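You operate a simulated robot arm through the tools that you are given. There is no shell and no other tool.

The job below is to be done with a simulated robot arm. You get a single attempt, and the scene is never put back.

## Task
Open both clamps, unlock the stop, slide it to 240 mm and hang the 6 mm spacer on its rack.
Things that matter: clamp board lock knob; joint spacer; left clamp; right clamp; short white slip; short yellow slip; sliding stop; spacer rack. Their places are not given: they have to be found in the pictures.

It is judged by the outcome, as a careful person would: the job done as asked, and still so three seconds after it is handed in. It fails if anything else is knocked over, pushed out of place, dropped, spilled or broken.

## Robot
A 7-joint arm with a two-finger parallel gripper, fixed in place. Base frame: the origin is at the foot of the arm, x ahead of it, y to its left, z up. Readings come in m, degrees, newtons and seconds.
Its first joint turns from -166.0 to 166.0 degrees. Payload 3.43 kg.
The tool frame sits at the grasp point between the pads (the TCP): z along the fingers, y along the line on which they close. The tips reach 0.03 m beyond it. Largest opening 0.094 m; finger width 0.028, thickness 0.01; the body of the gripper, 0.05 by 0.096 m, starts 0.055 m behind the TCP.
Orientation is told as [roll, pitch, yaw] about the base's x, y, z axes, in that order, counted from this pose: with the fingers straight down and closing along the base's y, the tool's x points along the base's -x, its y along +y and its z along -z.

## Interface
- The arm moves only by the tool arm_command. Its argument "deltas" is a list of rows, each an object of numbers (a shift or turn left out is 0, a gripper value left out holds the last): "tx", "ty", "tz": the shift along the tool's x, y, z in m; "ax", "ay", "az": the turn, a rotation vector about the tool's x, y, z in rad; "grip": the opening, from 0 (shut) to 1 (fully open). In form: [{"tx": .., "ty": .., "tz": .., "ax": .., "ay": .., "az": .., "grip": ..}, ...]. A call has 1 to 20 rows; each row shifts and turns the commanded pose from where the row before left it, along the tool's axes as they then stand. Rows are played at 5 a second. More than 0.05 m and 8.6 degrees between two rows, or a gripper value outside its range, and nothing of the call is played. A pose out of reach is approached as far as the arm can. The call stops where the force on the tool passes 40 N (or 10 N more than at its start, if that is more) or the arm is blocked; 0.2 s more then pass. Each finger travels about 0.045 m/s and halts on what it meets, pressing with about 42 N; the grip force reading is that of the motor and also rises with nothing between the fingers. The clock runs only during rows and for 0.2 s after the last one: add rows that do not move to give the fingers time. It gives the time, the measured TCP pose, the force on the tool (base axes), the opening and the grip force at its end, in the units of the frame above (readings bear some noise), with the torque about the TCP (base axes, N m) and any sound that the robot's microphone picked up.
- Cameras (640 x 400 px; columns grow to the right, rows downward): "scene" is fixed at [0.3982, 0.6514, 1.601]; the picture's right is [-0.86, -0.51, 0.00], its down [-0.30, 0.51, -0.80] and it looks along [0.41, -0.69, -0.59] (base axes); focal length 364 px, centre (320, 200). "wrist" rides on the gripper at [0.076, 0.014, -0.103] in the tool frame; the picture's right is [-0.18, 0.98, 0.00], its down [-0.75, -0.14, -0.64] and it looks along [-0.63, -0.12, 0.77] (tool axes); focal length 243 px, centre (320, 200).
- snapshot(camera): a new picture of that camera. It takes no simulated time.
- slide_trunk(by): slides the trunk up (or, below 0, down) by that many m; the arm rides with it, the base frame stays. It gives what a move gives, with no picture.
- locate(camera, pixels): there is no depth. For up to 12 entries [column, row, z] of the newest picture of that camera ("zoom" is the newest enlarged one), the place [x, y] in the base frame at which the ray of that pixel passes the height z, good to about 0.002 m. It takes no simulated time.
- enlarge(camera, box): a new picture of the part [left, top, right, bottom] of that camera's present view, enlarged. It takes no simulated time.
- job_done(): hands the job in; it is judged then, once.

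Open the gripper and draw the arm clear of the work before you hand the job in, unless the task says otherwise.

The tools are called after "Emit:" as a command line: name --argument value ..., lists and objects as JSON in quotes. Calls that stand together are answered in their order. arm_command: Moves the arm, as the interface text tells. Its arguments: {"type":"object","properties":{"deltas":{"type":"array","items":{"type":"object","properties":{"tx":{"type":"number"},"ty":{"type":"number"},"tz":{"type":"number"},"ax":{"type":"number"},"ay":{"type":"number"},"az":{"type":"number"},"grip":{"type":"number"}}}}},"required":["deltas"]} The other tools are called the same way: slide_trunk (by) slides the trunk up or down; snapshot (camera) takes a picture; locate (camera, pixels) gives the place at which the rays of pixels pass given heights; enlarge (camera, box) takes an enlarged picture of a part of a camera's view; job_done () hands the job in.

At the start:

```text
time_s: 0.0
position: [0.6444, -0.1164, 1.2338]
ee_rot: [0.0, 0.0, 0.0]
ft_force: [-0.1, 0.1, -0.6]
ft_torque: [0.02, -0.02, 0.01]
finger_gap: 0.094
finger_force: 0.1
trunk travel left (down, up): [-0.425, 0.185]
```

scene: 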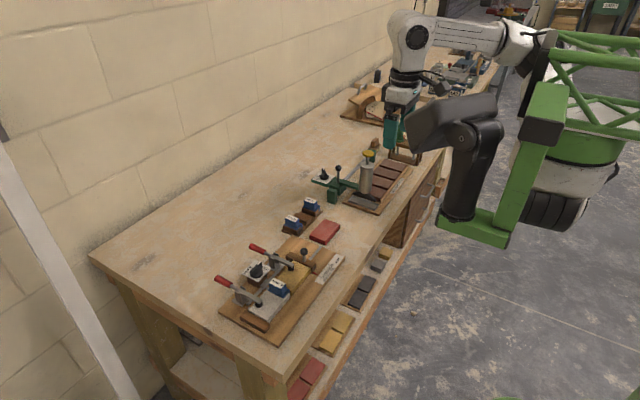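
wrist: 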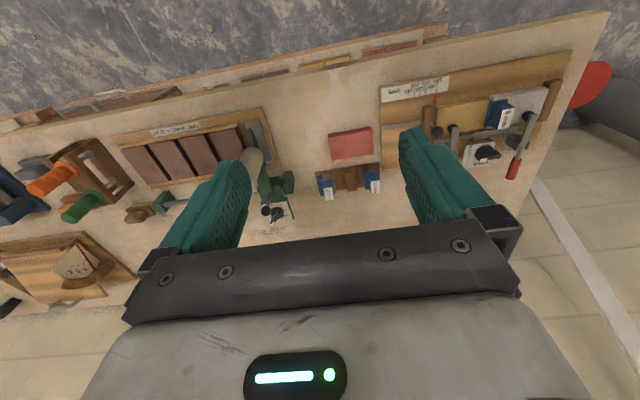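

I start by enlarging the clamp board region in both cameras to identify the parts.

Emit:
enlarge --camera "scene" --box '[200, 180, 360, 350]'

Emit:
enlarge --camera "wrist" --box '[300, 50, 560, 212]'

```text
2.35 times, centred on (280, 265) of scene
```

zoom: 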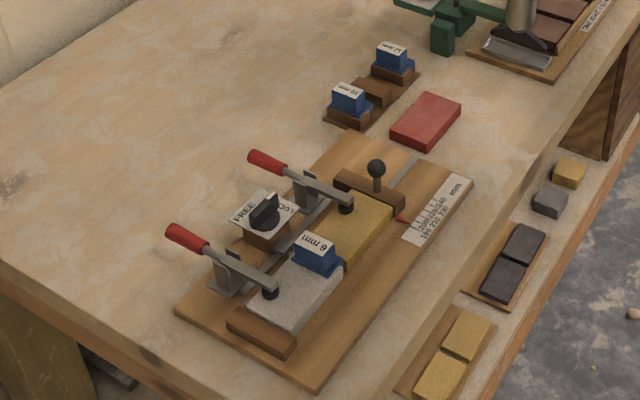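

```text
2.46 times, centred on (430, 131) of wrist
```

zoom: 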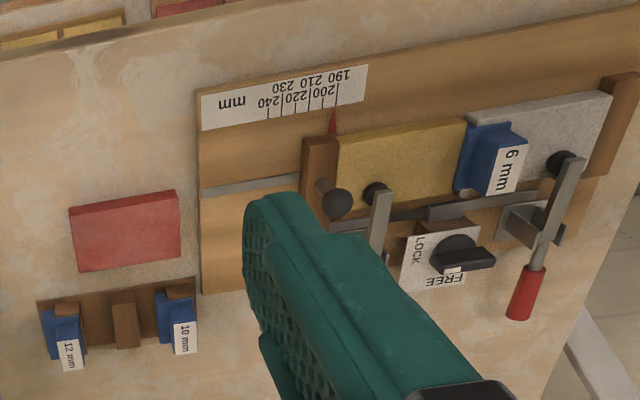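

Finding the table height: I intersect the same features (red block and label corners) from both cameras at several heights.

Emit:
locate --camera "scene" --pixels '[[341, 256, 0.75], [341, 256, 0.8], [341, 256, 0.85], [341, 256, 0.9], [341, 256, 0.95], [313, 283, 0.8], [313, 283, 0.9]]'

Emit:
locate --camera "wrist" --pixels '[[381, 89, 0.75], [381, 89, 0.8], [381, 89, 0.85], [381, 89, 0.9], [381, 89, 0.95], [449, 76, 0.8], [449, 76, 0.9]]'

```text
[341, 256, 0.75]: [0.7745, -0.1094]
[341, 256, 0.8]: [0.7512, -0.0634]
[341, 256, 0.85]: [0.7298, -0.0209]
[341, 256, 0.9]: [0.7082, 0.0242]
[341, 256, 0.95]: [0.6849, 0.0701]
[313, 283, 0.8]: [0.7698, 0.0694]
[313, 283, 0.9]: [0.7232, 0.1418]
```

```text
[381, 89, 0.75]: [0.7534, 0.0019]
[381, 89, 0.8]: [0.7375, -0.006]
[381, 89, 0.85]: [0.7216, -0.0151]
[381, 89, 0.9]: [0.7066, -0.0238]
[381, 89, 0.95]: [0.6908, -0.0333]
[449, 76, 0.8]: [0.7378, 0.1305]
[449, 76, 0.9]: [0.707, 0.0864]
```

Label is at about z≈0.855, so the board lies around x 0.72–0.95, y −0.02–0.28. I move the wrist camera above the board (still high) for a better look.

Emit:
arm_command --deltas '[{"tx": -0.012, "ty": 0.035, "tz": 0.012}, {"tx": -0.012, "ty": 0.035, "tz": 0.012}, {"tx": -0.012, "ty": 0.035, "tz": 0.012}, {"tx": -0.012, "ty": 0.035, "tz": 0.012}, {"tx": -0.012, "ty": 0.035, "tz": 0.012}, {"tx": -0.012, "ty": 0.035, "tz": 0.012}, {"tx": -0.012, "ty": 0.035, "tz": 0.012}, {}]'

Emit:
snapshot --camera "wrist"

Emit:
snapshot --camera "scene"

```text
time_s: 1.8
position: [0.731, 0.1286, 1.1488]
ee_rot: [0.0, 0.0, -0.1]
ft_force: [-0.3, 0.8, -0.6]
ft_torque: [-0.03, -0.04, 0.03]
finger_gap: 0.0938
finger_force: 0.1
trunk travel left (down, up): [-0.425, 0.185]
```

```text
taken
```

wrist: 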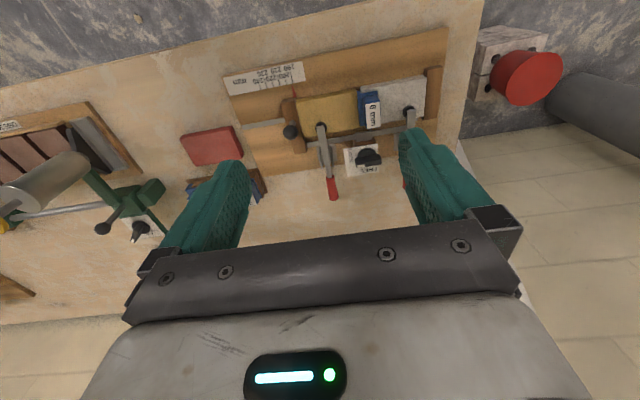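

```text
taken
```

scene: 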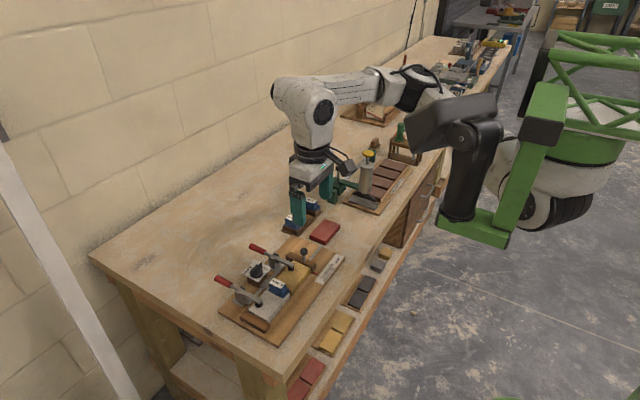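

The board now lies in wrist columns 225–450, rows 30–200. Enlarging both views of it.

Emit:
enlarge --camera "wrist" --box '[220, 30, 460, 210]'

Emit:
enlarge --camera "scene" --box '[210, 230, 350, 345]'

Emit:
enlarge --camera "scene" --box '[260, 180, 350, 260]'

```text
2.22 times, centred on (340, 120) of wrist
```

zoom: 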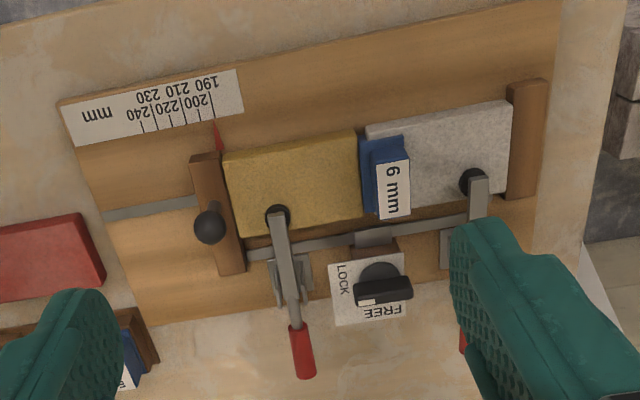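

```text
3.48 times, centred on (280, 288) of scene
```

zoom: 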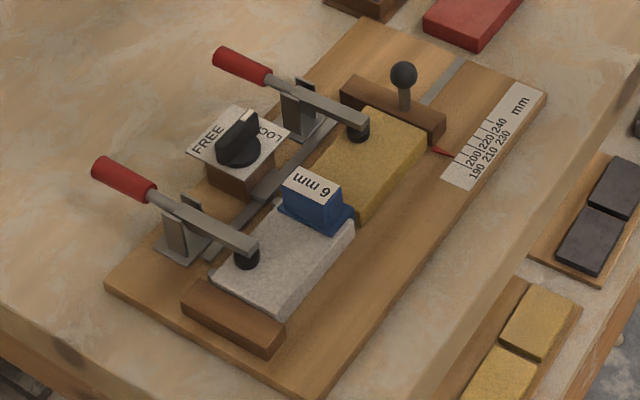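

```text
5.00 times, centred on (305, 220) of scene
```

zoom: 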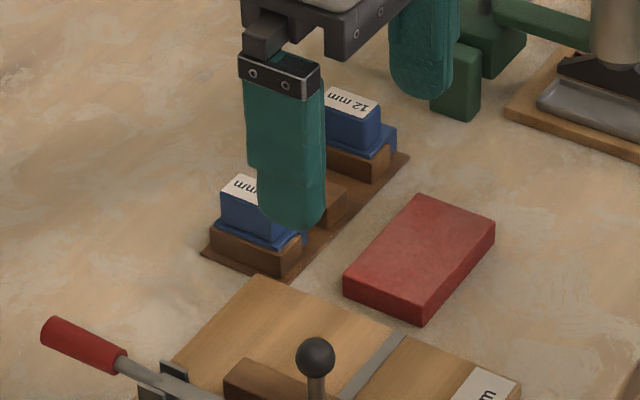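

The stop's red pointer stands near 190 and the knob's white mark points at LOCK. I turn the tool by −90° yaw and tilt it, to see the clamps in profile from the +y side.

Emit:
arm_command --deltas '[{"az": 0.1428}, {"az": 0.1428}, {"az": 0.1428}, {"az": 0.1428}, {"az": 0.1428}, {"az": 0.1428}, {"az": 0.1428}, {"az": 0.1428}, {"az": 0.1428}, {"az": 0.1428}, {"az": 0.1428}, {"tx": 0.04, "ty": 0.025}, {"tx": 0.04, "ty": 0.025}, {"tx": 0.04, "ty": 0.025}, {"tx": 0.04, "ty": 0.025}, {}]'

Emit:
snapshot --camera "wrist"

```text
time_s: 5.2
position: [0.8277, 0.291, 1.1479]
ee_rot: [0.0, 0.0, -90.0]
ft_force: [0.3, 0.6, 0.0]
ft_torque: [0.04, -0.02, 0.01]
finger_gap: 0.0939
finger_force: 0.0
trunk travel left (down, up): [-0.425, 0.185]
```

```text
taken
```

wrist: 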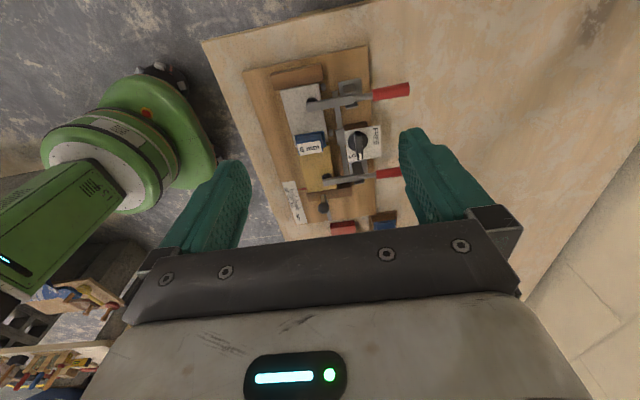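

Good view. Now I tilt the tool about 35° to see the clamps more from the side, and lower slightly.

Emit:
arm_command --deltas '[{"ay": -0.12, "tz": 0.01}, {"ay": -0.12, "tz": 0.01}, {"ay": -0.12}, {"ay": -0.12}, {"ay": -0.12}, {}]'

Emit:
snapshot --camera "wrist"

Emit:
enlarge --camera "wrist" --box '[230, 0, 450, 160]'

```text
time_s: 6.6
position: [0.8293, 0.2883, 1.1302]
ee_rot: [0.0, -34.5, -90.0]
ft_force: [0.0, -0.5, 1.0]
ft_torque: [-0.02, 0.04, 0.01]
finger_gap: 0.094
finger_force: 0.1
trunk travel left (down, up): [-0.425, 0.185]
```

```text
taken
```

wrist: 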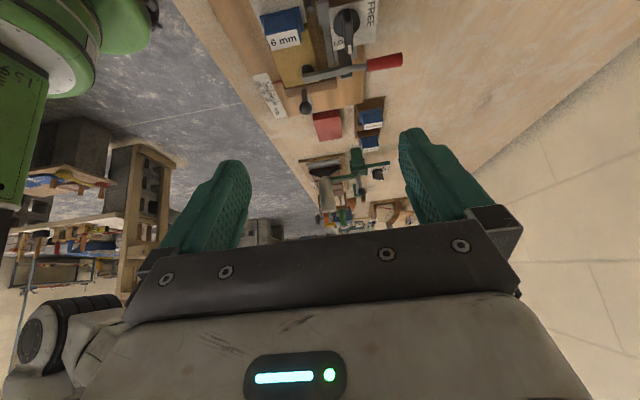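

```text
2.50 times, centred on (340, 80) of wrist
```

zoom: 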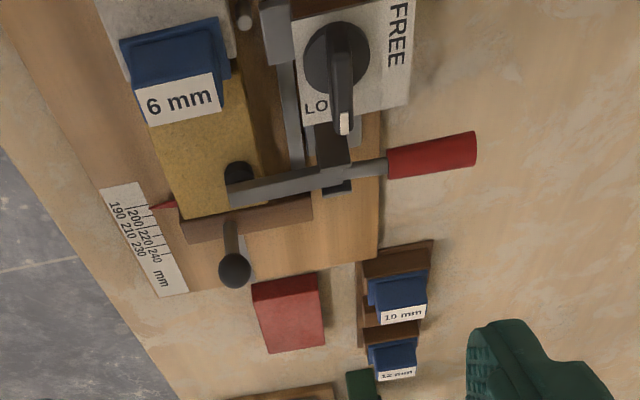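

The right clamp is clear here, the left one is cut off. I back off toward +y and go a little lower.

Emit:
arm_command --deltas '[{"tx": 0.03, "tz": -0.008}, {"tx": 0.03, "tz": -0.008}, {"tx": 0.03, "tz": -0.008}, {"tx": 0.03, "tz": -0.008}, {}]'

Emit:
snapshot --camera "wrist"

Emit:
enlarge --camera "wrist" --box '[230, 0, 450, 160]'

```text
time_s: 7.8
position: [0.8331, 0.3674, 1.0767]
ee_rot: [-1.0, -35.7, -90.5]
ft_force: [0.0, 0.1, 0.5]
ft_torque: [-0.01, 0.02, -0.01]
finger_gap: 0.0941
finger_force: 0.0
out of reach, approached as far as the arm can: row 4
trunk travel left (down, up): [-0.425, 0.185]
```

```text
taken
```

wrist: 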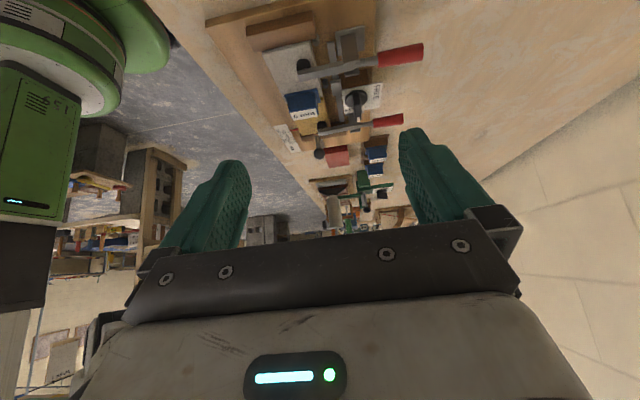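

```text
2.50 times, centred on (340, 80) of wrist
```

zoom: 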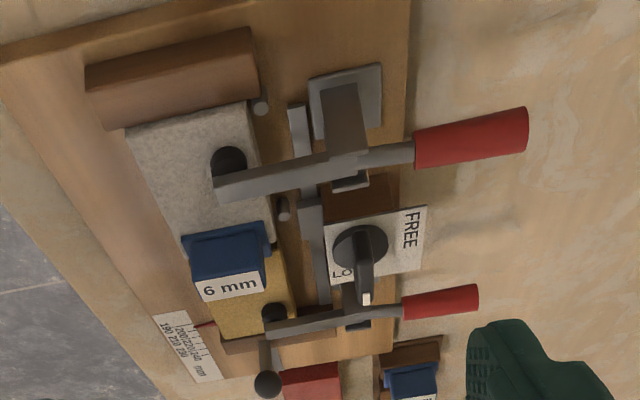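

Both clamps are straight levers: pad at the near (−x) end, hinge on a bracket, red handle at the +x end, roughly horizontal. I triangulate features using the scene picture too.

Emit:
enlarge --camera "scene" --box '[205, 225, 350, 345]'

Emit:
locate --camera "wrist" --pixels '[[422, 51, 0.85], [422, 51, 0.9], [422, 51, 0.95], [402.4, 120, 0.85], [402.4, 120, 0.9], [402.4, 120, 0.95], [284, 113, 0.84], [284, 113, 0.86], [284, 113, 0.88]]'

```text
3.33 times, centred on (278, 285) of scene
```

zoom: 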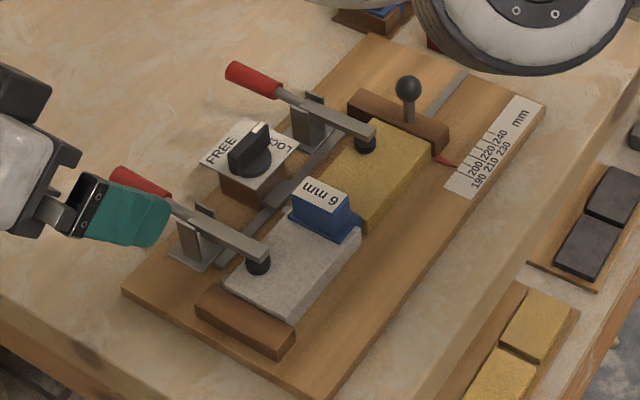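

```text
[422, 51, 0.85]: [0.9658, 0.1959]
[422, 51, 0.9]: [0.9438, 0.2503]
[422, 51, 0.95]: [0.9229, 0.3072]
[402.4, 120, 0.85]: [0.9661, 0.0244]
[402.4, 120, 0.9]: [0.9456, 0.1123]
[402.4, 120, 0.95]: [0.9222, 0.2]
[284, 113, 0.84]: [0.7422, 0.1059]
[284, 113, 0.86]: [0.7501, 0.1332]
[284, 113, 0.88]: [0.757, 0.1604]
```

Locating handle tips, slip corners, knob and label in the scene zoom at several heights.

Emit:
locate --camera "zoom" --pixels '[[114, 176, 0.85], [114, 176, 0.9], [114, 176, 0.95], [230, 72, 0.85], [230, 72, 0.9], [230, 72, 0.95], [265, 260, 0.9], [370, 135, 0.9], [408, 88, 0.9], [408, 88, 0.95], [122, 290, 0.85], [544, 103, 0.85]]'

```text
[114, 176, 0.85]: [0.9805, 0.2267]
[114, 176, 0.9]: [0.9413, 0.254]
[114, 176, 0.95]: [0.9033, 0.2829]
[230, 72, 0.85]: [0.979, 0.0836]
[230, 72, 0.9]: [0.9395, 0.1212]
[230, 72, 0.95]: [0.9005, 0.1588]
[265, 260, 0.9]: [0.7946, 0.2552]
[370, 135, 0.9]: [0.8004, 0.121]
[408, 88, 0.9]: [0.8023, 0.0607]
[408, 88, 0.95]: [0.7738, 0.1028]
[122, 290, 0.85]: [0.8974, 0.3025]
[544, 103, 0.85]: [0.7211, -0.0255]
```

Handles' tips are at about (0.943, 0.252, 0.903) and (0.943, 0.117, 0.905). Now I untilt, and go over to the spacer rack (x≈0.88, y≈−0.1) to inspect how spacers hang there.

Emit:
arm_command --deltas '[{"ay": 0.12}, {"ay": 0.12}, {"ay": 0.12}, {"ay": 0.12}, {"ay": 0.12}, {"tx": -0.04}, {"tx": -0.04}, {"tx": -0.04}, {"tx": -0.04}, {"tx": -0.04}, {"tx": -0.04}, {"tx": -0.04}, {"tx": -0.04}, {"tx": -0.04}, {"tx": -0.04}, {}]'

Emit:
arm_command --deltas '[{"az": -0.1428}, {"az": -0.1428}, {"az": -0.1428}, {"az": -0.1428}, {"az": -0.1428}, {"az": -0.1428}, {"az": -0.1428}, {"az": -0.1428}, {"az": -0.1428}, {"az": -0.1428}, {"az": -0.1428}, {}]'

Emit:
snapshot --camera "wrist"

```text
time_s: 11.2
position: [0.8255, -0.0196, 1.0956]
ee_rot: [0.0, 0.0, -90.0]
ft_force: [-0.5, -0.1, -0.2]
ft_torque: [-0.02, 0.01, 0.01]
finger_gap: 0.094
finger_force: 0.0
trunk travel left (down, up): [-0.425, 0.185]
```

```text
time_s: 13.8
position: [0.8268, -0.0178, 1.0964]
ee_rot: [0.1, 0.1, 0.1]
ft_force: [0.1, 1.4, 0.3]
ft_torque: [0.02, -0.03, -0.02]
finger_gap: 0.0939
finger_force: 0.0
trunk travel left (down, up): [-0.425, 0.185]
```

```text
taken
```

wrist: 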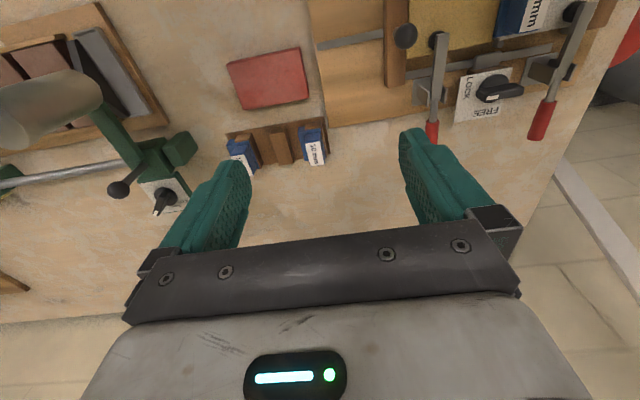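

The rack shows at (228–328, 120–180) between the fingers. Enlarging it from both cameras.

Emit:
enlarge --camera "wrist" --box '[215, 105, 345, 187]'

Emit:
enlarge --camera "scene" --box '[265, 190, 345, 240]'

```text
4.88 times, centred on (280, 146) of wrist
```

zoom: 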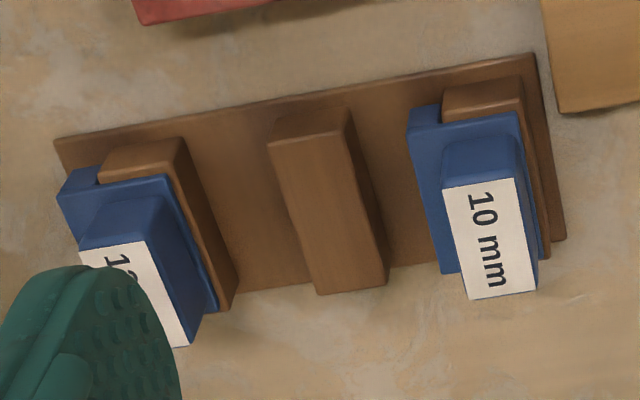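

```text
8.00 times, centred on (305, 215) of scene
```

zoom: 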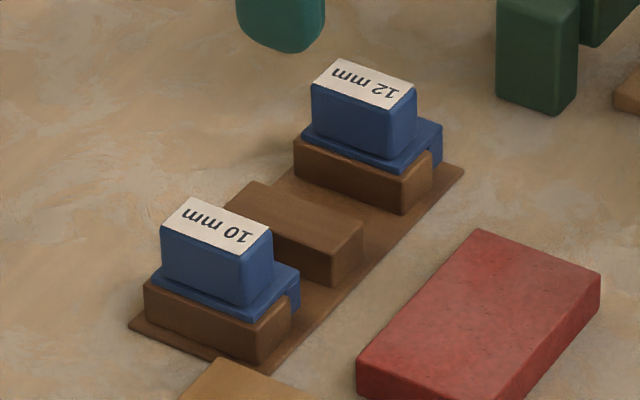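

Each peg is a low block along x; a spacer's flange rests on top and its blade hangs on the −y side, same orientation as in the clamp board; the middle block is free. Triangulating middle block's and 10 mm spacer's corners.

Emit:
locate --camera "zoom" --pixels '[[363, 222, 0.83], [363, 222, 0.86], [258, 180, 0.83], [258, 180, 0.86], [330, 250, 0.83], [330, 250, 0.86], [225, 205, 0.83], [225, 205, 0.86], [273, 228, 0.88], [273, 228, 0.91], [130, 325, 0.83], [464, 172, 0.83]]'

Emit:
enlarge --camera "wrist" --box '[215, 105, 345, 187]'

Emit:
locate --camera "zoom" --pixels '[[270, 143, 0.83], [270, 143, 0.86], [318, 294, 0.83], [318, 294, 0.86], [348, 133, 0.83], [348, 133, 0.86], [388, 283, 0.83], [388, 283, 0.86], [443, 189, 0.88], [443, 189, 0.91], [566, 238, 0.83], [54, 140, 0.83]]'

```text
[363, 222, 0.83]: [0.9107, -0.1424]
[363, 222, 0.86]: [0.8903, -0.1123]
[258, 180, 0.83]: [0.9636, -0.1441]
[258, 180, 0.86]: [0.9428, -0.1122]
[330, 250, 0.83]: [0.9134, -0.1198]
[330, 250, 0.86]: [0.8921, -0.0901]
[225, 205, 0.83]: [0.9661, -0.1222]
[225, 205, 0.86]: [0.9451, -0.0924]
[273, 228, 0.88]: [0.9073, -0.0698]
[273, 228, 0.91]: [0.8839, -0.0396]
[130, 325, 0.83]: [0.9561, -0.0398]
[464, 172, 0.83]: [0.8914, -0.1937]
```

```text
4.88 times, centred on (280, 146) of wrist
```

zoom: 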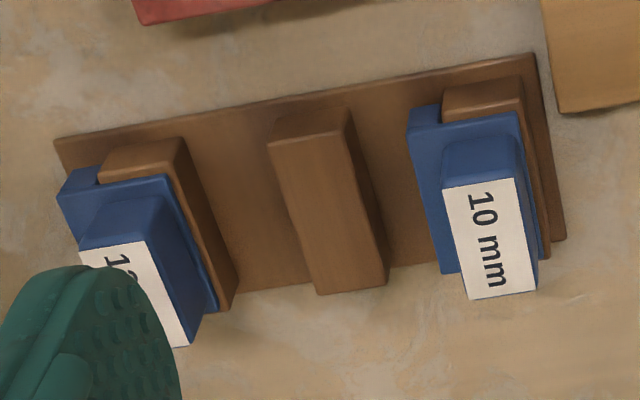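

```text
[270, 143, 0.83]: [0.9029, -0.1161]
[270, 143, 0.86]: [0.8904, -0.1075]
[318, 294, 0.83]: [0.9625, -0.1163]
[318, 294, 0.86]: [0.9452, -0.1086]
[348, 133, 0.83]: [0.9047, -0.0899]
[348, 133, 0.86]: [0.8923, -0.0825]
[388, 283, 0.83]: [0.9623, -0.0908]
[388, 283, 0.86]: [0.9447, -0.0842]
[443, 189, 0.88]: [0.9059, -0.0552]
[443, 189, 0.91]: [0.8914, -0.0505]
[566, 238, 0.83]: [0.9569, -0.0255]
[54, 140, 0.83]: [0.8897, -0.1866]
```

Middle block: top z≈0.866, x 0.888–0.942, y about −0.106 to −0.083. Next I move over the clamps to measure levers, pivots and the knob.

Emit:
arm_command --deltas '[{"tx": 0.002, "ty": 0.04}, {"tx": 0.002, "ty": 0.04}, {"tx": 0.002, "ty": 0.04}, {"tx": 0.002, "ty": 0.04}, {"tx": 0.002, "ty": 0.04}, {}]'

Emit:
snapshot --camera "wrist"

Emit:
enlarge --camera "wrist" --box '[180, 40, 440, 202]'

```text
time_s: 15.2
position: [0.8173, 0.1827, 1.0968]
ee_rot: [0.1, 0.0, 0.0]
ft_force: [-0.3, 0.1, -0.2]
ft_torque: [-0.03, -0.02, 0.01]
finger_gap: 0.094
finger_force: 0.0
trunk travel left (down, up): [-0.425, 0.185]
```

```text
taken
```

wrist: 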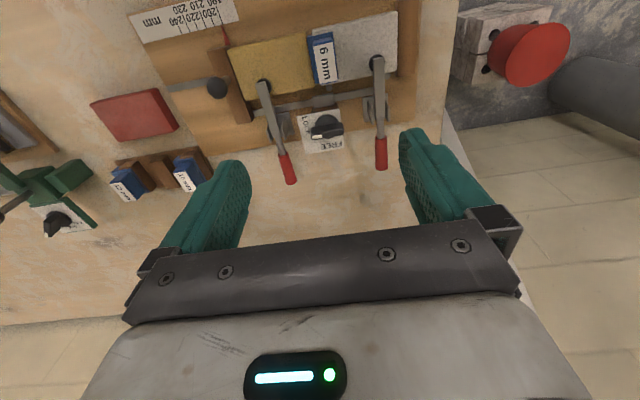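

```text
2.46 times, centred on (310, 121) of wrist
```

zoom: 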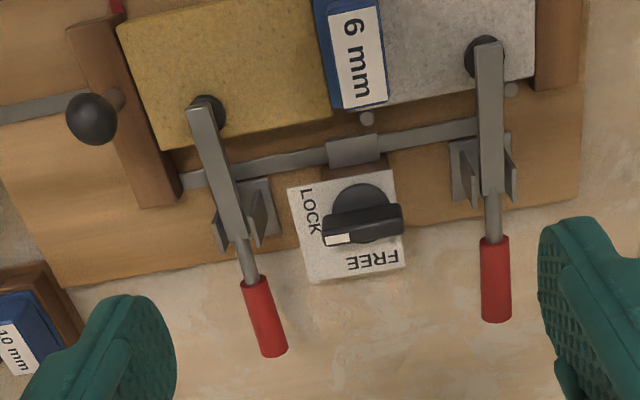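

Locating lever points at z≈0.905, knob and spacer.

Emit:
locate --camera "zoom" --pixels '[[489, 42, 0.91], [492, 165, 0.905], [494, 240, 0.905], [496, 320, 0.905], [200, 108, 0.91], [235, 210, 0.905], [256, 280, 0.905], [274, 355, 0.905], [363, 226, 0.9], [358, 210, 0.885], [92, 120, 0.92], [295, 235, 0.88]]'

```text
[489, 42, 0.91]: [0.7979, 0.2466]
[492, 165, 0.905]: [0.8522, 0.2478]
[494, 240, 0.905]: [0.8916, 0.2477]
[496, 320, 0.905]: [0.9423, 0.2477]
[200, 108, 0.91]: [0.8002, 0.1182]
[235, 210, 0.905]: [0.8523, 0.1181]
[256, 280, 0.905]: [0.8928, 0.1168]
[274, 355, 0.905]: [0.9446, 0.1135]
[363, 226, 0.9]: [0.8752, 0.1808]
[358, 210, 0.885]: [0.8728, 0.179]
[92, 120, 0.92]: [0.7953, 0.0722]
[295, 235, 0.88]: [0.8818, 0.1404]
```

Levers: left y≈0.248, right y≈0.117, pivot x≈0.855, handles x 0.892–0.943; knob centre (0.875, 0.180). I close the fingers, turn to yaw +90° and go above the left red handle.

Emit:
arm_command --deltas '[{"az": -0.1428, "grip": 0}, {"az": -0.1428}, {"az": -0.1428}, {"az": -0.1428}, {"az": -0.1428}, {"az": -0.1428}, {"az": -0.1428}, {"az": -0.1428}, {"az": -0.1428}, {"az": -0.1428}, {"az": -0.1428}, {"ty": -0.036, "tx": -0.022}, {"ty": -0.036, "tx": -0.022}, {"ty": -0.036, "tx": -0.021}, {"tz": 0.04}, {"tz": 0.04}, {"tz": 0.04}, {}]'

Emit:
snapshot --camera "wrist"

Emit:
enlarge --camera "scene" --box '[205, 225, 350, 345]'

```text
time_s: 19.0
position: [0.8155, 0.1799, 0.9768]
ee_rot: [0.0, -0.2, 53.8]
ft_force: [0.8, 1.3, 0.5]
ft_torque: [-0.02, 0.02, 0.01]
finger_gap: 0.0
finger_force: 32.8
out of reach, approached as far as the arm can: row 7, 8, 9, 10, 11, 12, 13, 14
trunk travel left (down, up): [-0.425, 0.185]
```

```text
taken
```

wrist: 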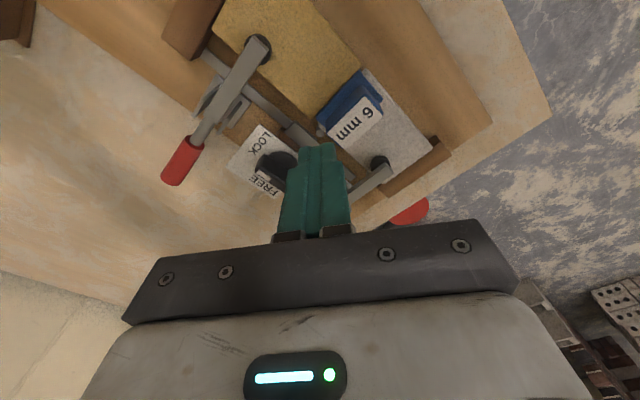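

```text
3.33 times, centred on (278, 285) of scene
```

zoom: 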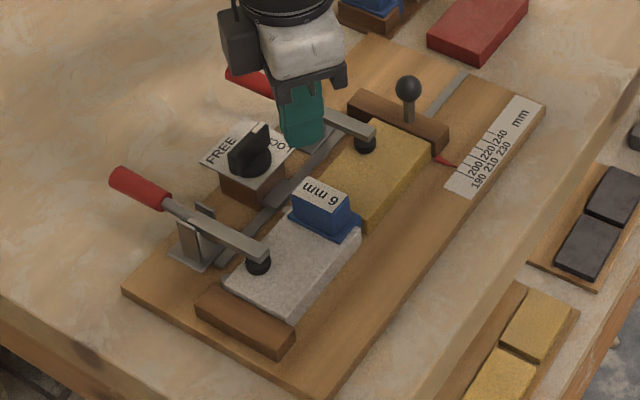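

Yaw stops at +54° (joint limit), so I raise and turn the other way, to yaw −90°.

Emit:
arm_command --deltas '[{"tz": -0.05}, {"tz": -0.05}, {"az": 0.1427}, {"az": 0.1427}, {"az": 0.1427}, {"az": 0.1427}, {"az": 0.1427}, {"az": 0.1427}, {"az": 0.1427}, {"az": 0.1427}, {"az": 0.1427}, {"az": 0.1427}, {"az": 0.1427}, {"az": 0.1427}, {"az": 0.1427}, {"az": 0.1427}, {"az": 0.1427}, {"az": 0.1427}, {"az": 0.1427}, {"az": 0.084}]'

```text
time_s: 23.2
position: [0.8176, 0.1808, 1.0792]
ee_rot: [0.0, 0.0, -90.1]
ft_force: [1.0, -0.1, -0.4]
ft_torque: [0.01, 0.02, 0.01]
finger_gap: 0.0002
finger_force: 33.5
trunk travel left (down, up): [-0.425, 0.185]
```

Now at yaw −90°. Moving above the left handle at (0.925, 0.248), tips at about z 0.94.

Emit:
arm_command --deltas '[{"ty": 0.036, "tx": 0.022}, {"ty": 0.036, "tx": 0.022}, {"ty": 0.035, "tx": 0.023}, {"tz": 0.04}, {"tz": 0.04}, {"tz": 0.03}, {}]'

Emit:
snapshot --camera "wrist"

Emit:
enlarge --camera "scene" --box '[205, 225, 350, 345]'

```text
time_s: 24.8
position: [0.9214, 0.2461, 0.9674]
ee_rot: [0.2, 0.0, -89.9]
ft_force: [0.6, 0.1, -0.5]
ft_torque: [0.03, 0.01, 0.02]
finger_gap: 0.0
finger_force: 32.9
trunk travel left (down, up): [-0.425, 0.185]
```

```text
taken
```

wrist: 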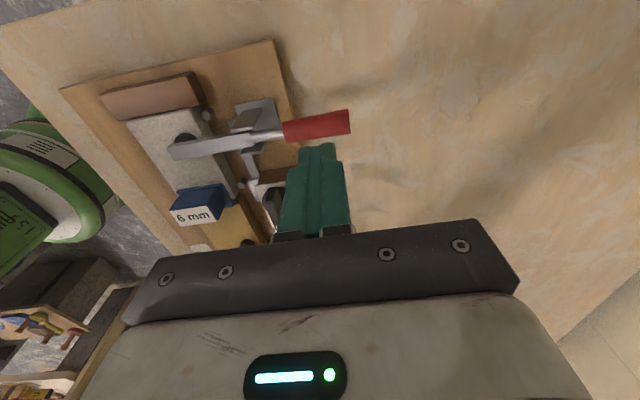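

```text
3.33 times, centred on (278, 285) of scene
```

zoom: 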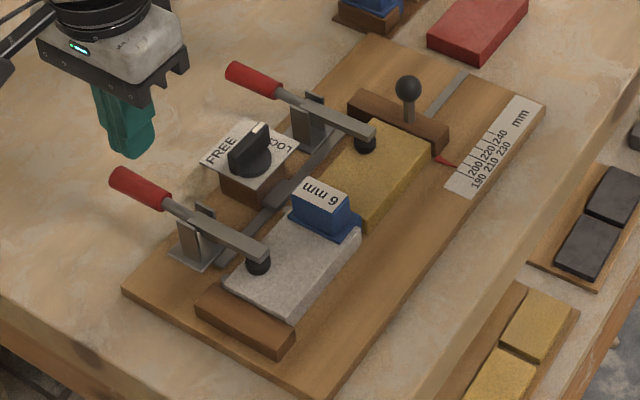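

Checking the handle's location from this picture before pressing.

Emit:
locate --camera "wrist" --pixels '[[318, 125, 0.9], [318, 125, 0.91], [348, 122, 0.905], [286, 131, 0.905], [175, 151, 0.91], [245, 138, 0.905]]'

```text
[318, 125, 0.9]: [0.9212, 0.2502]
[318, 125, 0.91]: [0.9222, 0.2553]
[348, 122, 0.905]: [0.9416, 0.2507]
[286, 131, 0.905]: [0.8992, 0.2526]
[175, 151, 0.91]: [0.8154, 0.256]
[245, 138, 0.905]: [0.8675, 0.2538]
```

Handle axis is at y≈0.25, z≈0.903. I shift slightly, descend to contact and start pressing the handle along its arc, watching the force.

Emit:
arm_command --deltas '[{"tx": 0.003, "ty": 0.002, "tz": 0.01}, {"tz": 0.01}, {"tz": 0.005}, {"tz": 0.005}, {"tz": 0.005}, {"tz": 0.005, "ty": -0.001}, {}]'

Emit:
enlarge --camera "scene" --box '[205, 225, 350, 345]'

```text
time_s: 26.2
position: [0.925, 0.2514, 0.9376]
ee_rot: [0.4, 0.3, -90.2]
ft_force: [-6.5, -5.3, 16.8]
ft_torque: [-0.16, 0.16, -0.02]
finger_gap: 0.0001
finger_force: 33.5
trunk travel left (down, up): [-0.425, 0.185]
stopped in row 7: the force on the tool passed its limit at 43 N (the readings are from after the stop); the commanded pose is now the measured one
```

```text
3.33 times, centred on (278, 285) of scene
```

zoom: 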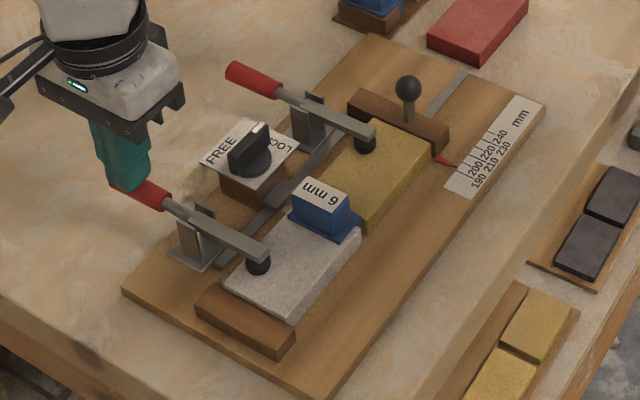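

The handle resisted over 40 N downward without moving; so it is not opened by pressing down. I back off upward and look at the lever closely.

Emit:
arm_command --deltas '[{"tz": -0.03}, {"tz": -0.03}, {"tz": -0.03}, {"tx": 0.02, "grip": 0.5}, {}]'

Emit:
enlarge --camera "scene" --box '[210, 255, 290, 305]'

Emit:
enlarge --camera "wrist" --box '[100, 10, 340, 160]'

```text
time_s: 27.4
position: [0.9253, 0.2721, 1.0236]
ee_rot: [0.2, 0.2, -90.0]
ft_force: [0.2, 0.4, -0.4]
ft_torque: [0.02, -0.02, 0.01]
finger_gap: 0.0471
finger_force: 0.2
trunk travel left (down, up): [-0.425, 0.185]
```

```text
8.00 times, centred on (250, 280) of scene
```

zoom: 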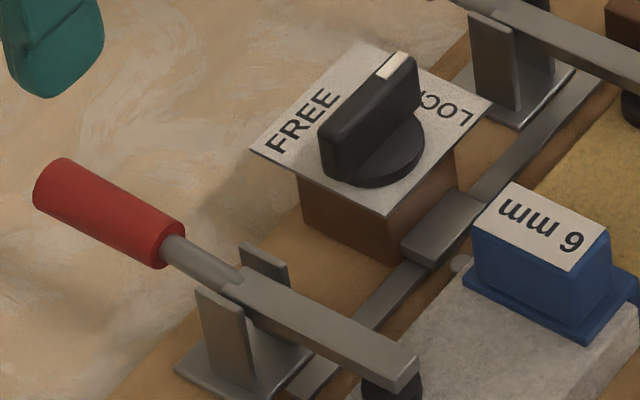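

```text
2.67 times, centred on (220, 85) of wrist
```

zoom: 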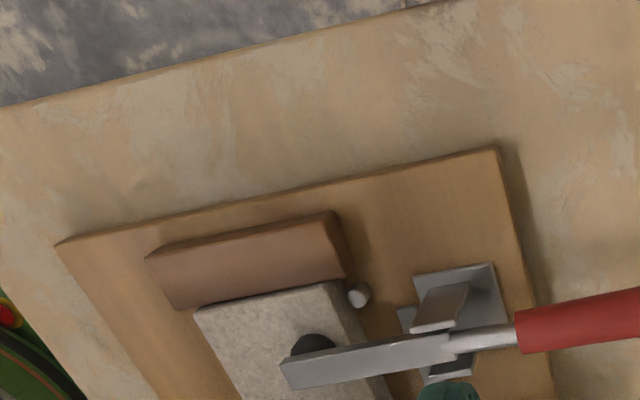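

The clamp is a lever with bar and handle above a two-plate bracket; next try is lifting the handle. I turn to yaw −180° (camera away from the clamp arms), above the handle with fingers straddling it.

Emit:
arm_command --deltas '[{"az": 0.1428, "tx": -0.02}, {"az": 0.1428}, {"az": 0.1428}, {"az": 0.1428}, {"az": 0.1428}, {"az": 0.1428}, {"az": 0.1428}, {"az": 0.1428}, {"az": 0.1428}, {"az": 0.1428}, {"az": 0.1428}, {}]'

Emit:
snapshot --camera "wrist"

Emit:
snapshot --camera "scene"

```text
time_s: 30.0
position: [0.9245, 0.2529, 1.0251]
ee_rot: [-0.2, 0.3, 179.8]
ft_force: [0.2, -0.1, 0.1]
ft_torque: [-0.01, -0.02, -0.02]
finger_gap: 0.0468
finger_force: 0.1
trunk travel left (down, up): [-0.425, 0.185]
```

```text
taken
```

wrist: 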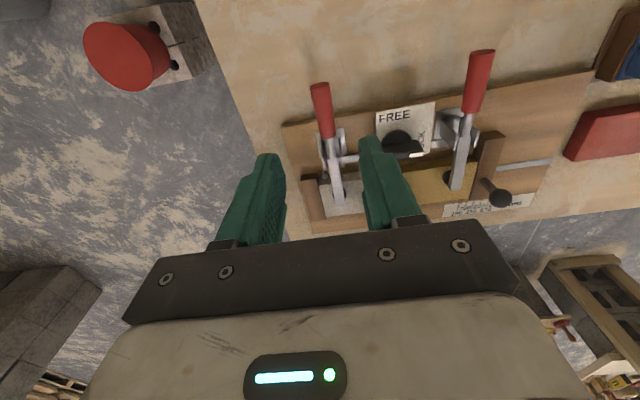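

```text
taken
```

scene: 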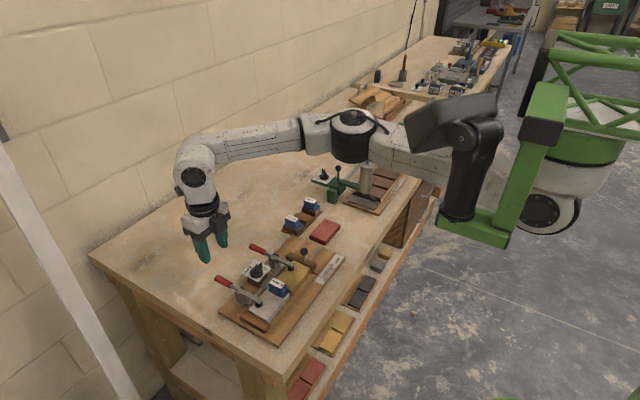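

Pose is as wanted. I descend so the pads straddle the left handle (TCP z≈0.905), then close.

Emit:
arm_command --deltas '[{"tz": 0.03, "ty": 0.003}, {"tz": 0.03}, {"tz": 0.03}, {"tz": 0.015}, {"tz": 0.013}, {}]'

Emit:
enlarge --camera "scene" --box '[190, 225, 310, 325]'

```text
time_s: 31.4
position: [0.9254, 0.2488, 0.9076]
ee_rot: [-0.3, 0.3, 179.9]
ft_force: [0.0, -0.2, -0.2]
ft_torque: [0.01, 0.03, -0.03]
finger_gap: 0.047
finger_force: 0.0
trunk travel left (down, up): [-0.425, 0.185]
```

```text
4.00 times, centred on (250, 275) of scene
```

zoom: 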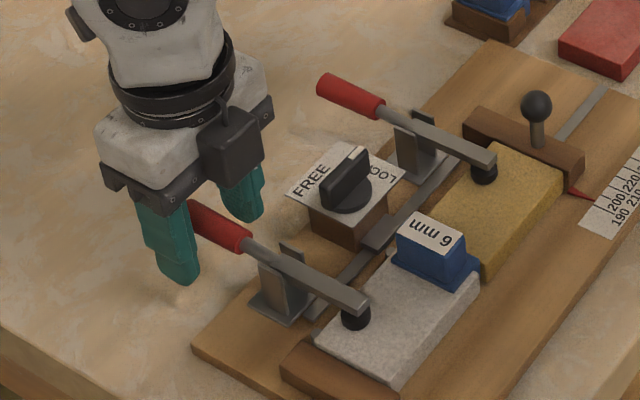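

Fingers straddle the handle cleanly. Closing on it.

Emit:
arm_command --deltas '[{"grip": 0.0}, {}, {}, {}, {}]'

```text
time_s: 32.6
position: [0.9253, 0.2496, 0.908]
ee_rot: [-0.2, 0.2, 179.9]
ft_force: [1.5, 3.6, 3.7]
ft_torque: [0.01, 0.0, 0.1]
finger_gap: 0.0162
finger_force: 44.7
trunk travel left (down, up): [-0.425, 0.185]
```

Handle is held (16 mm). I try lifting it gently along the arc around the pivot (0.857, 0.905), turning the tool with it.

Emit:
arm_command --deltas '[{"tz": -0.0034, "tx": -0.0001, "ay": 0.05}, {"tz": -0.0034, "tx": -0.0001, "ay": 0.05}, {"tz": -0.0034, "tx": -0.0001, "ay": 0.05}, {}]'

Emit:
enlarge --camera "scene" --box '[190, 225, 310, 325]'

```text
time_s: 33.6
position: [0.9234, 0.2486, 0.9155]
ee_rot: [0.0, 8.7, 180.0]
ft_force: [-18.0, -2.1, 0.8]
ft_torque: [0.01, 0.73, -0.01]
finger_gap: 0.0162
finger_force: 44.8
trunk travel left (down, up): [-0.425, 0.185]
```

```text
4.00 times, centred on (250, 275) of scene
```

zoom: 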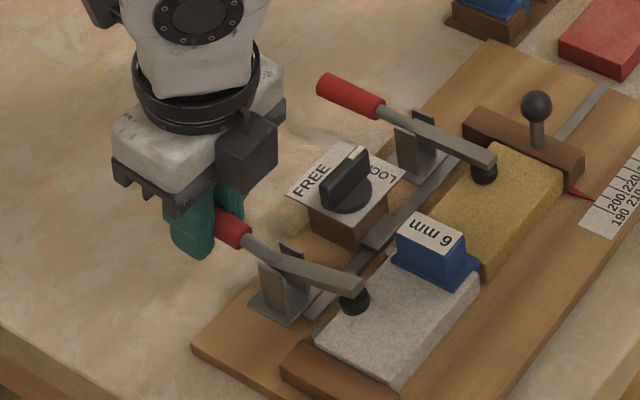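

The handle lifts and the pad rises too, so lifting opens it. A −18 N pull along x says the pivot sits lower; I continue with more shift toward −x.

Emit:
arm_command --deltas '[{"tx": -0.003}, {"tz": -0.0034, "tx": -0.0012, "ay": 0.05}, {"tz": -0.0034, "tx": -0.0012, "ay": 0.05}, {"tz": -0.0034, "tx": -0.0012, "ay": 0.05}, {"tz": -0.0034, "tx": -0.0012, "ay": 0.05}, {}]'

Emit:
enlarge --camera "scene" --box '[190, 225, 310, 325]'

```text
time_s: 35.0
position: [0.9178, 0.2504, 0.9289]
ee_rot: [-0.2, 20.4, 179.8]
ft_force: [27.7, 13.3, -6.7]
ft_torque: [0.01, -1.12, 0.22]
finger_gap: 0.0161
finger_force: 45.2
trunk travel left (down, up): [-0.425, 0.185]
```

```text
4.00 times, centred on (250, 275) of scene
```

zoom: 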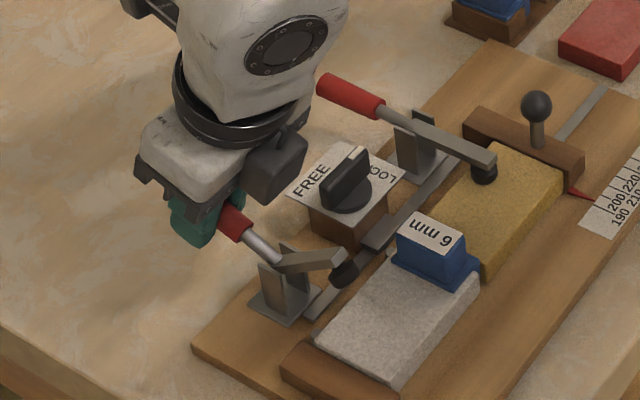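

The arm is opening well (pad raised). Fx is now +28 N, so I relax the −x shift and continue along the arc.

Emit:
arm_command --deltas '[{"tx": 0.004}, {"tz": -0.0034, "tx": -0.0005, "ay": 0.05}, {"tz": -0.0034, "tx": -0.0005, "ay": 0.05}, {"tz": -0.0034, "tx": -0.0005, "ay": 0.05}, {"tz": -0.0034, "tx": -0.0005, "ay": 0.05}, {}]'

Emit:
enlarge --camera "scene" --box '[190, 225, 310, 325]'

```text
time_s: 36.4
position: [0.9084, 0.2507, 0.938]
ee_rot: [-0.1, 31.4, 180.0]
ft_force: [-16.4, -1.3, -26.9]
ft_torque: [-0.03, -0.41, 0.06]
finger_gap: 0.0162
finger_force: 44.9
trunk travel left (down, up): [-0.425, 0.185]
```

```text
4.00 times, centred on (250, 275) of scene
```

zoom: 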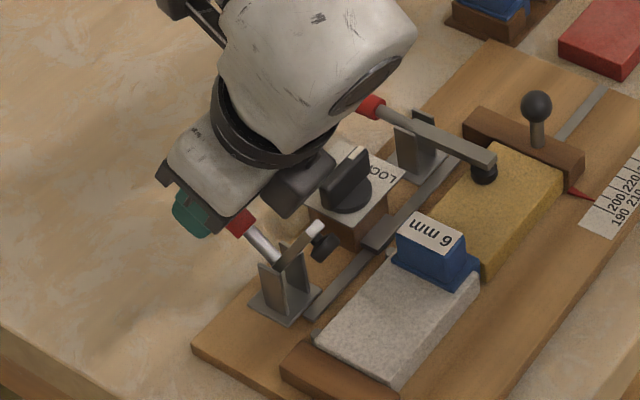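

The arm is now raised about 50–60°, but the gripper's box is getting close to it. I release the handle and see whether the clamp stays open.

Emit:
arm_command --deltas '[{"grip": 0.4}, {}, {}, {"tz": -0.02}, {"tz": -0.03}, {}]'

Emit:
enlarge --camera "scene" --box '[190, 225, 310, 325]'

```text
time_s: 37.8
position: [0.8843, 0.2495, 0.9837]
ee_rot: [-0.2, 31.7, 179.7]
ft_force: [0.7, 0.2, 0.5]
ft_torque: [-0.04, 0.01, 0.01]
finger_gap: 0.0374
finger_force: 0.0
trunk travel left (down, up): [-0.425, 0.185]
```

```text
4.00 times, centred on (250, 275) of scene
```

zoom: 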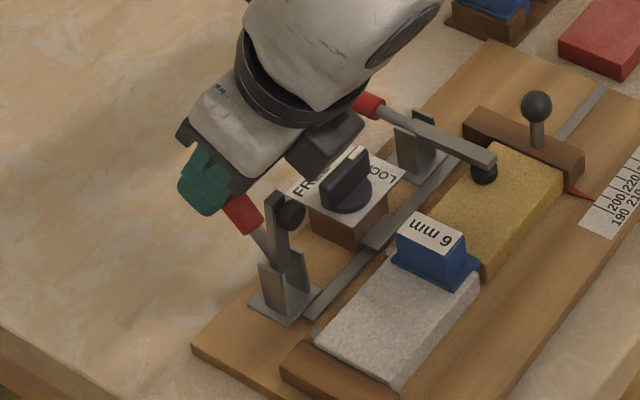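

On release the clamp snapped fully open (arm upright), staying so. I retreat straight up, and untilt.

Emit:
arm_command --deltas '[{"tx": 0.0105, "tz": -0.017}, {"tx": 0.0105, "tz": -0.017}, {"tx": 0.0105, "tz": -0.017}, {"tx": 0.0105, "tz": -0.017}, {"ay": -0.11}, {"ay": -0.11}, {"ay": -0.11}, {"ay": -0.11}, {"ay": -0.11}, {}]'

Emit:
enlarge --camera "scene" --box '[190, 225, 310, 325]'

Emit:
snapshot --camera "wrist"

```text
time_s: 40.0
position: [0.8845, 0.2487, 1.0644]
ee_rot: [-0.2, 0.2, 179.8]
ft_force: [0.4, 0.1, -0.2]
ft_torque: [0.03, 0.03, -0.03]
finger_gap: 0.0377
finger_force: 0.1
trunk travel left (down, up): [-0.425, 0.185]
```

```text
4.00 times, centred on (250, 275) of scene
```

zoom: 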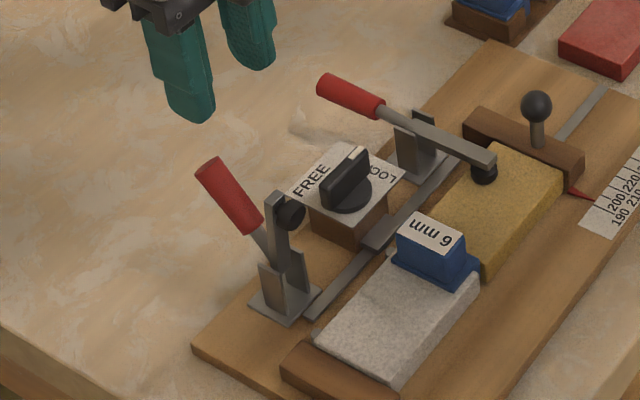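

```text
taken
```

wrist: 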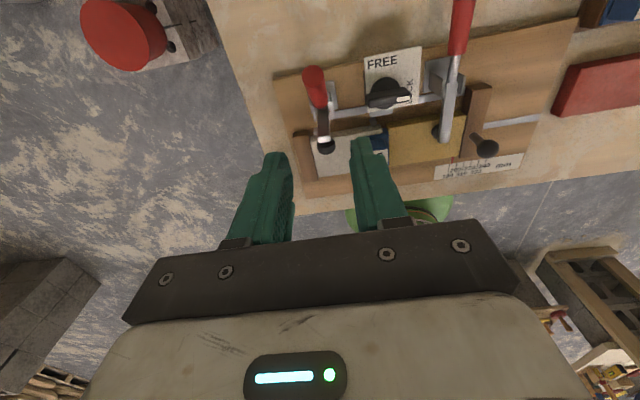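

Left clamp is open (handle at 45°, arm upright). Now the same for the right clamp: move over its handle at (0.925, 0.117).

Emit:
arm_command --deltas '[{"tx": 0.0135, "ty": 0.044, "grip": 0.5}, {"tx": 0.0135, "ty": 0.044}, {"tx": 0.0135, "ty": 0.044}, {"tz": 0.04}, {"tz": 0.04}, {}]'

Emit:
snapshot --camera "wrist"

Emit:
enlarge --camera "scene" --box '[190, 215, 310, 315]'

```text
time_s: 41.4
position: [0.9244, 0.1184, 0.9851]
ee_rot: [-0.2, 0.3, 179.9]
ft_force: [0.0, 0.3, -0.1]
ft_torque: [0.0, 0.0, -0.02]
finger_gap: 0.0471
finger_force: 0.0
trunk travel left (down, up): [-0.425, 0.185]
```

```text
taken
```

wrist: 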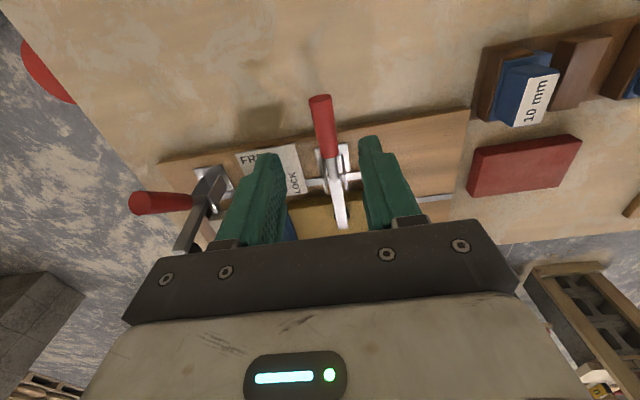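

```text
4.00 times, centred on (250, 265) of scene
```

zoom: 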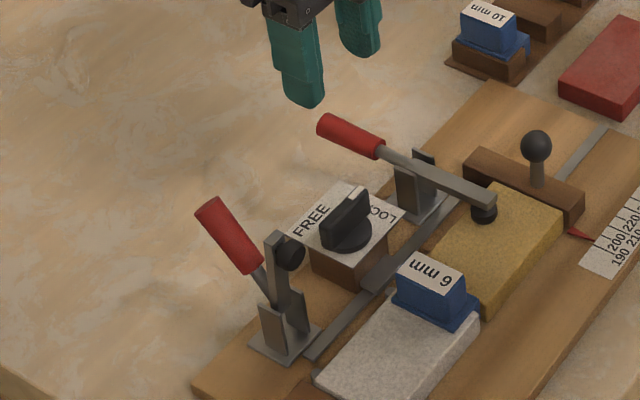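

Fingers are centred on the right handle (col ≈323). Descend and close.

Emit:
arm_command --deltas '[{"tz": 0.03}, {"tz": 0.025}, {"tz": 0.012}, {"tz": 0.01}, {"grip": 0.0}, {}, {}, {}, {}]'

Emit:
enlarge --camera "scene" --box '[190, 215, 310, 315]'

```text
time_s: 43.4
position: [0.9258, 0.1155, 0.907]
ee_rot: [0.0, 0.4, 179.8]
ft_force: [-3.7, -31.0, 18.7]
ft_torque: [-0.21, 0.18, 0.43]
finger_gap: 0.0167
finger_force: 44.8
trunk travel left (down, up): [-0.425, 0.185]
```

```text
4.00 times, centred on (250, 265) of scene
```

zoom: 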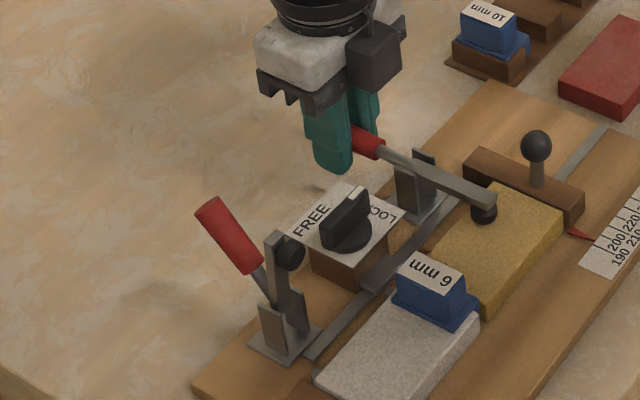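

Gripped, but −31 N sideways shows I'm a few mm off in y; relieve that first.

Emit:
arm_command --deltas '[{"ty": 0.002}, {"ty": 0.002}, {}]'

```text
time_s: 44.2
position: [0.9261, 0.1147, 0.908]
ee_rot: [-0.3, 0.4, 179.9]
ft_force: [9.9, -17.4, 17.3]
ft_torque: [-0.14, 0.03, -0.27]
finger_gap: 0.0167
finger_force: 44.8
trunk travel left (down, up): [-0.425, 0.185]
```

Emit:
arm_command --deltas '[{"ty": 0.0025, "tz": -0.0015}, {}]'

```text
time_s: 44.8
position: [0.9259, 0.1153, 0.9079]
ee_rot: [-0.5, 0.4, -180.0]
ft_force: [25.9, 5.1, 3.2]
ft_torque: [0.06, -0.41, -0.15]
finger_gap: 0.0163
finger_force: 45.2
trunk travel left (down, up): [-0.425, 0.185]
```

Sideways force is relieved; residual +26 N in x will ease as the lift arc pulls toward −x. Lifting the first 0.2 rad.

Emit:
arm_command --deltas '[{"tz": -0.0034, "tx": 0.0015, "ay": 0.04}, {"tz": -0.0034, "ay": 0.04}, {"tz": -0.0034, "ay": 0.04}, {"tz": -0.0034, "tx": -0.0005, "ay": 0.04}, {}]'

Emit:
enlarge --camera "scene" --box '[190, 215, 310, 315]'

```text
time_s: 46.1
position: [0.9232, 0.1141, 0.9192]
ee_rot: [-0.6, 9.0, -179.8]
ft_force: [5.2, 16.8, -10.4]
ft_torque: [0.34, -0.44, -0.24]
finger_gap: 0.0159
finger_force: 44.9
trunk travel left (down, up): [-0.425, 0.185]
stopped in row 5: the force on the tool passed its limit at 41 N (the readings are from after the stop); the commanded pose is now the measured one
```

```text
4.00 times, centred on (250, 265) of scene
```

zoom: 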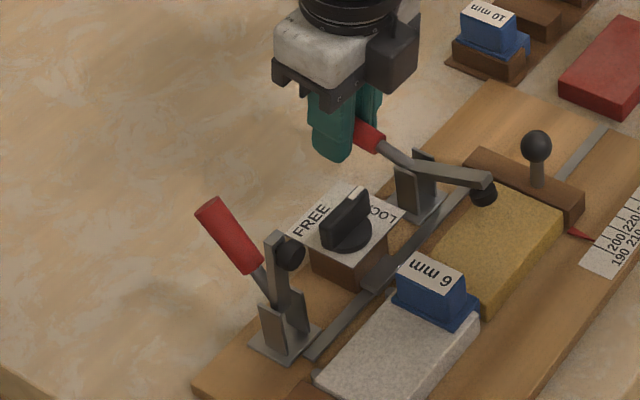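

Lifting works; commanded pose was reset, so I continue the arc in smaller batches.

Emit:
arm_command --deltas '[{"tz": -0.0034, "tx": -0.0007, "ay": 0.045}, {"tz": -0.0034, "tx": -0.0007, "ay": 0.045}, {"tz": -0.0034, "tx": -0.0008, "ay": 0.045}, {}]'

```text
time_s: 47.1
position: [0.9187, 0.1149, 0.9286]
ee_rot: [-0.5, 16.6, -179.8]
ft_force: [2.1, 27.1, -21.5]
ft_torque: [0.29, -1.06, -0.12]
finger_gap: 0.016
finger_force: 45.5
trunk travel left (down, up): [-0.425, 0.185]
```

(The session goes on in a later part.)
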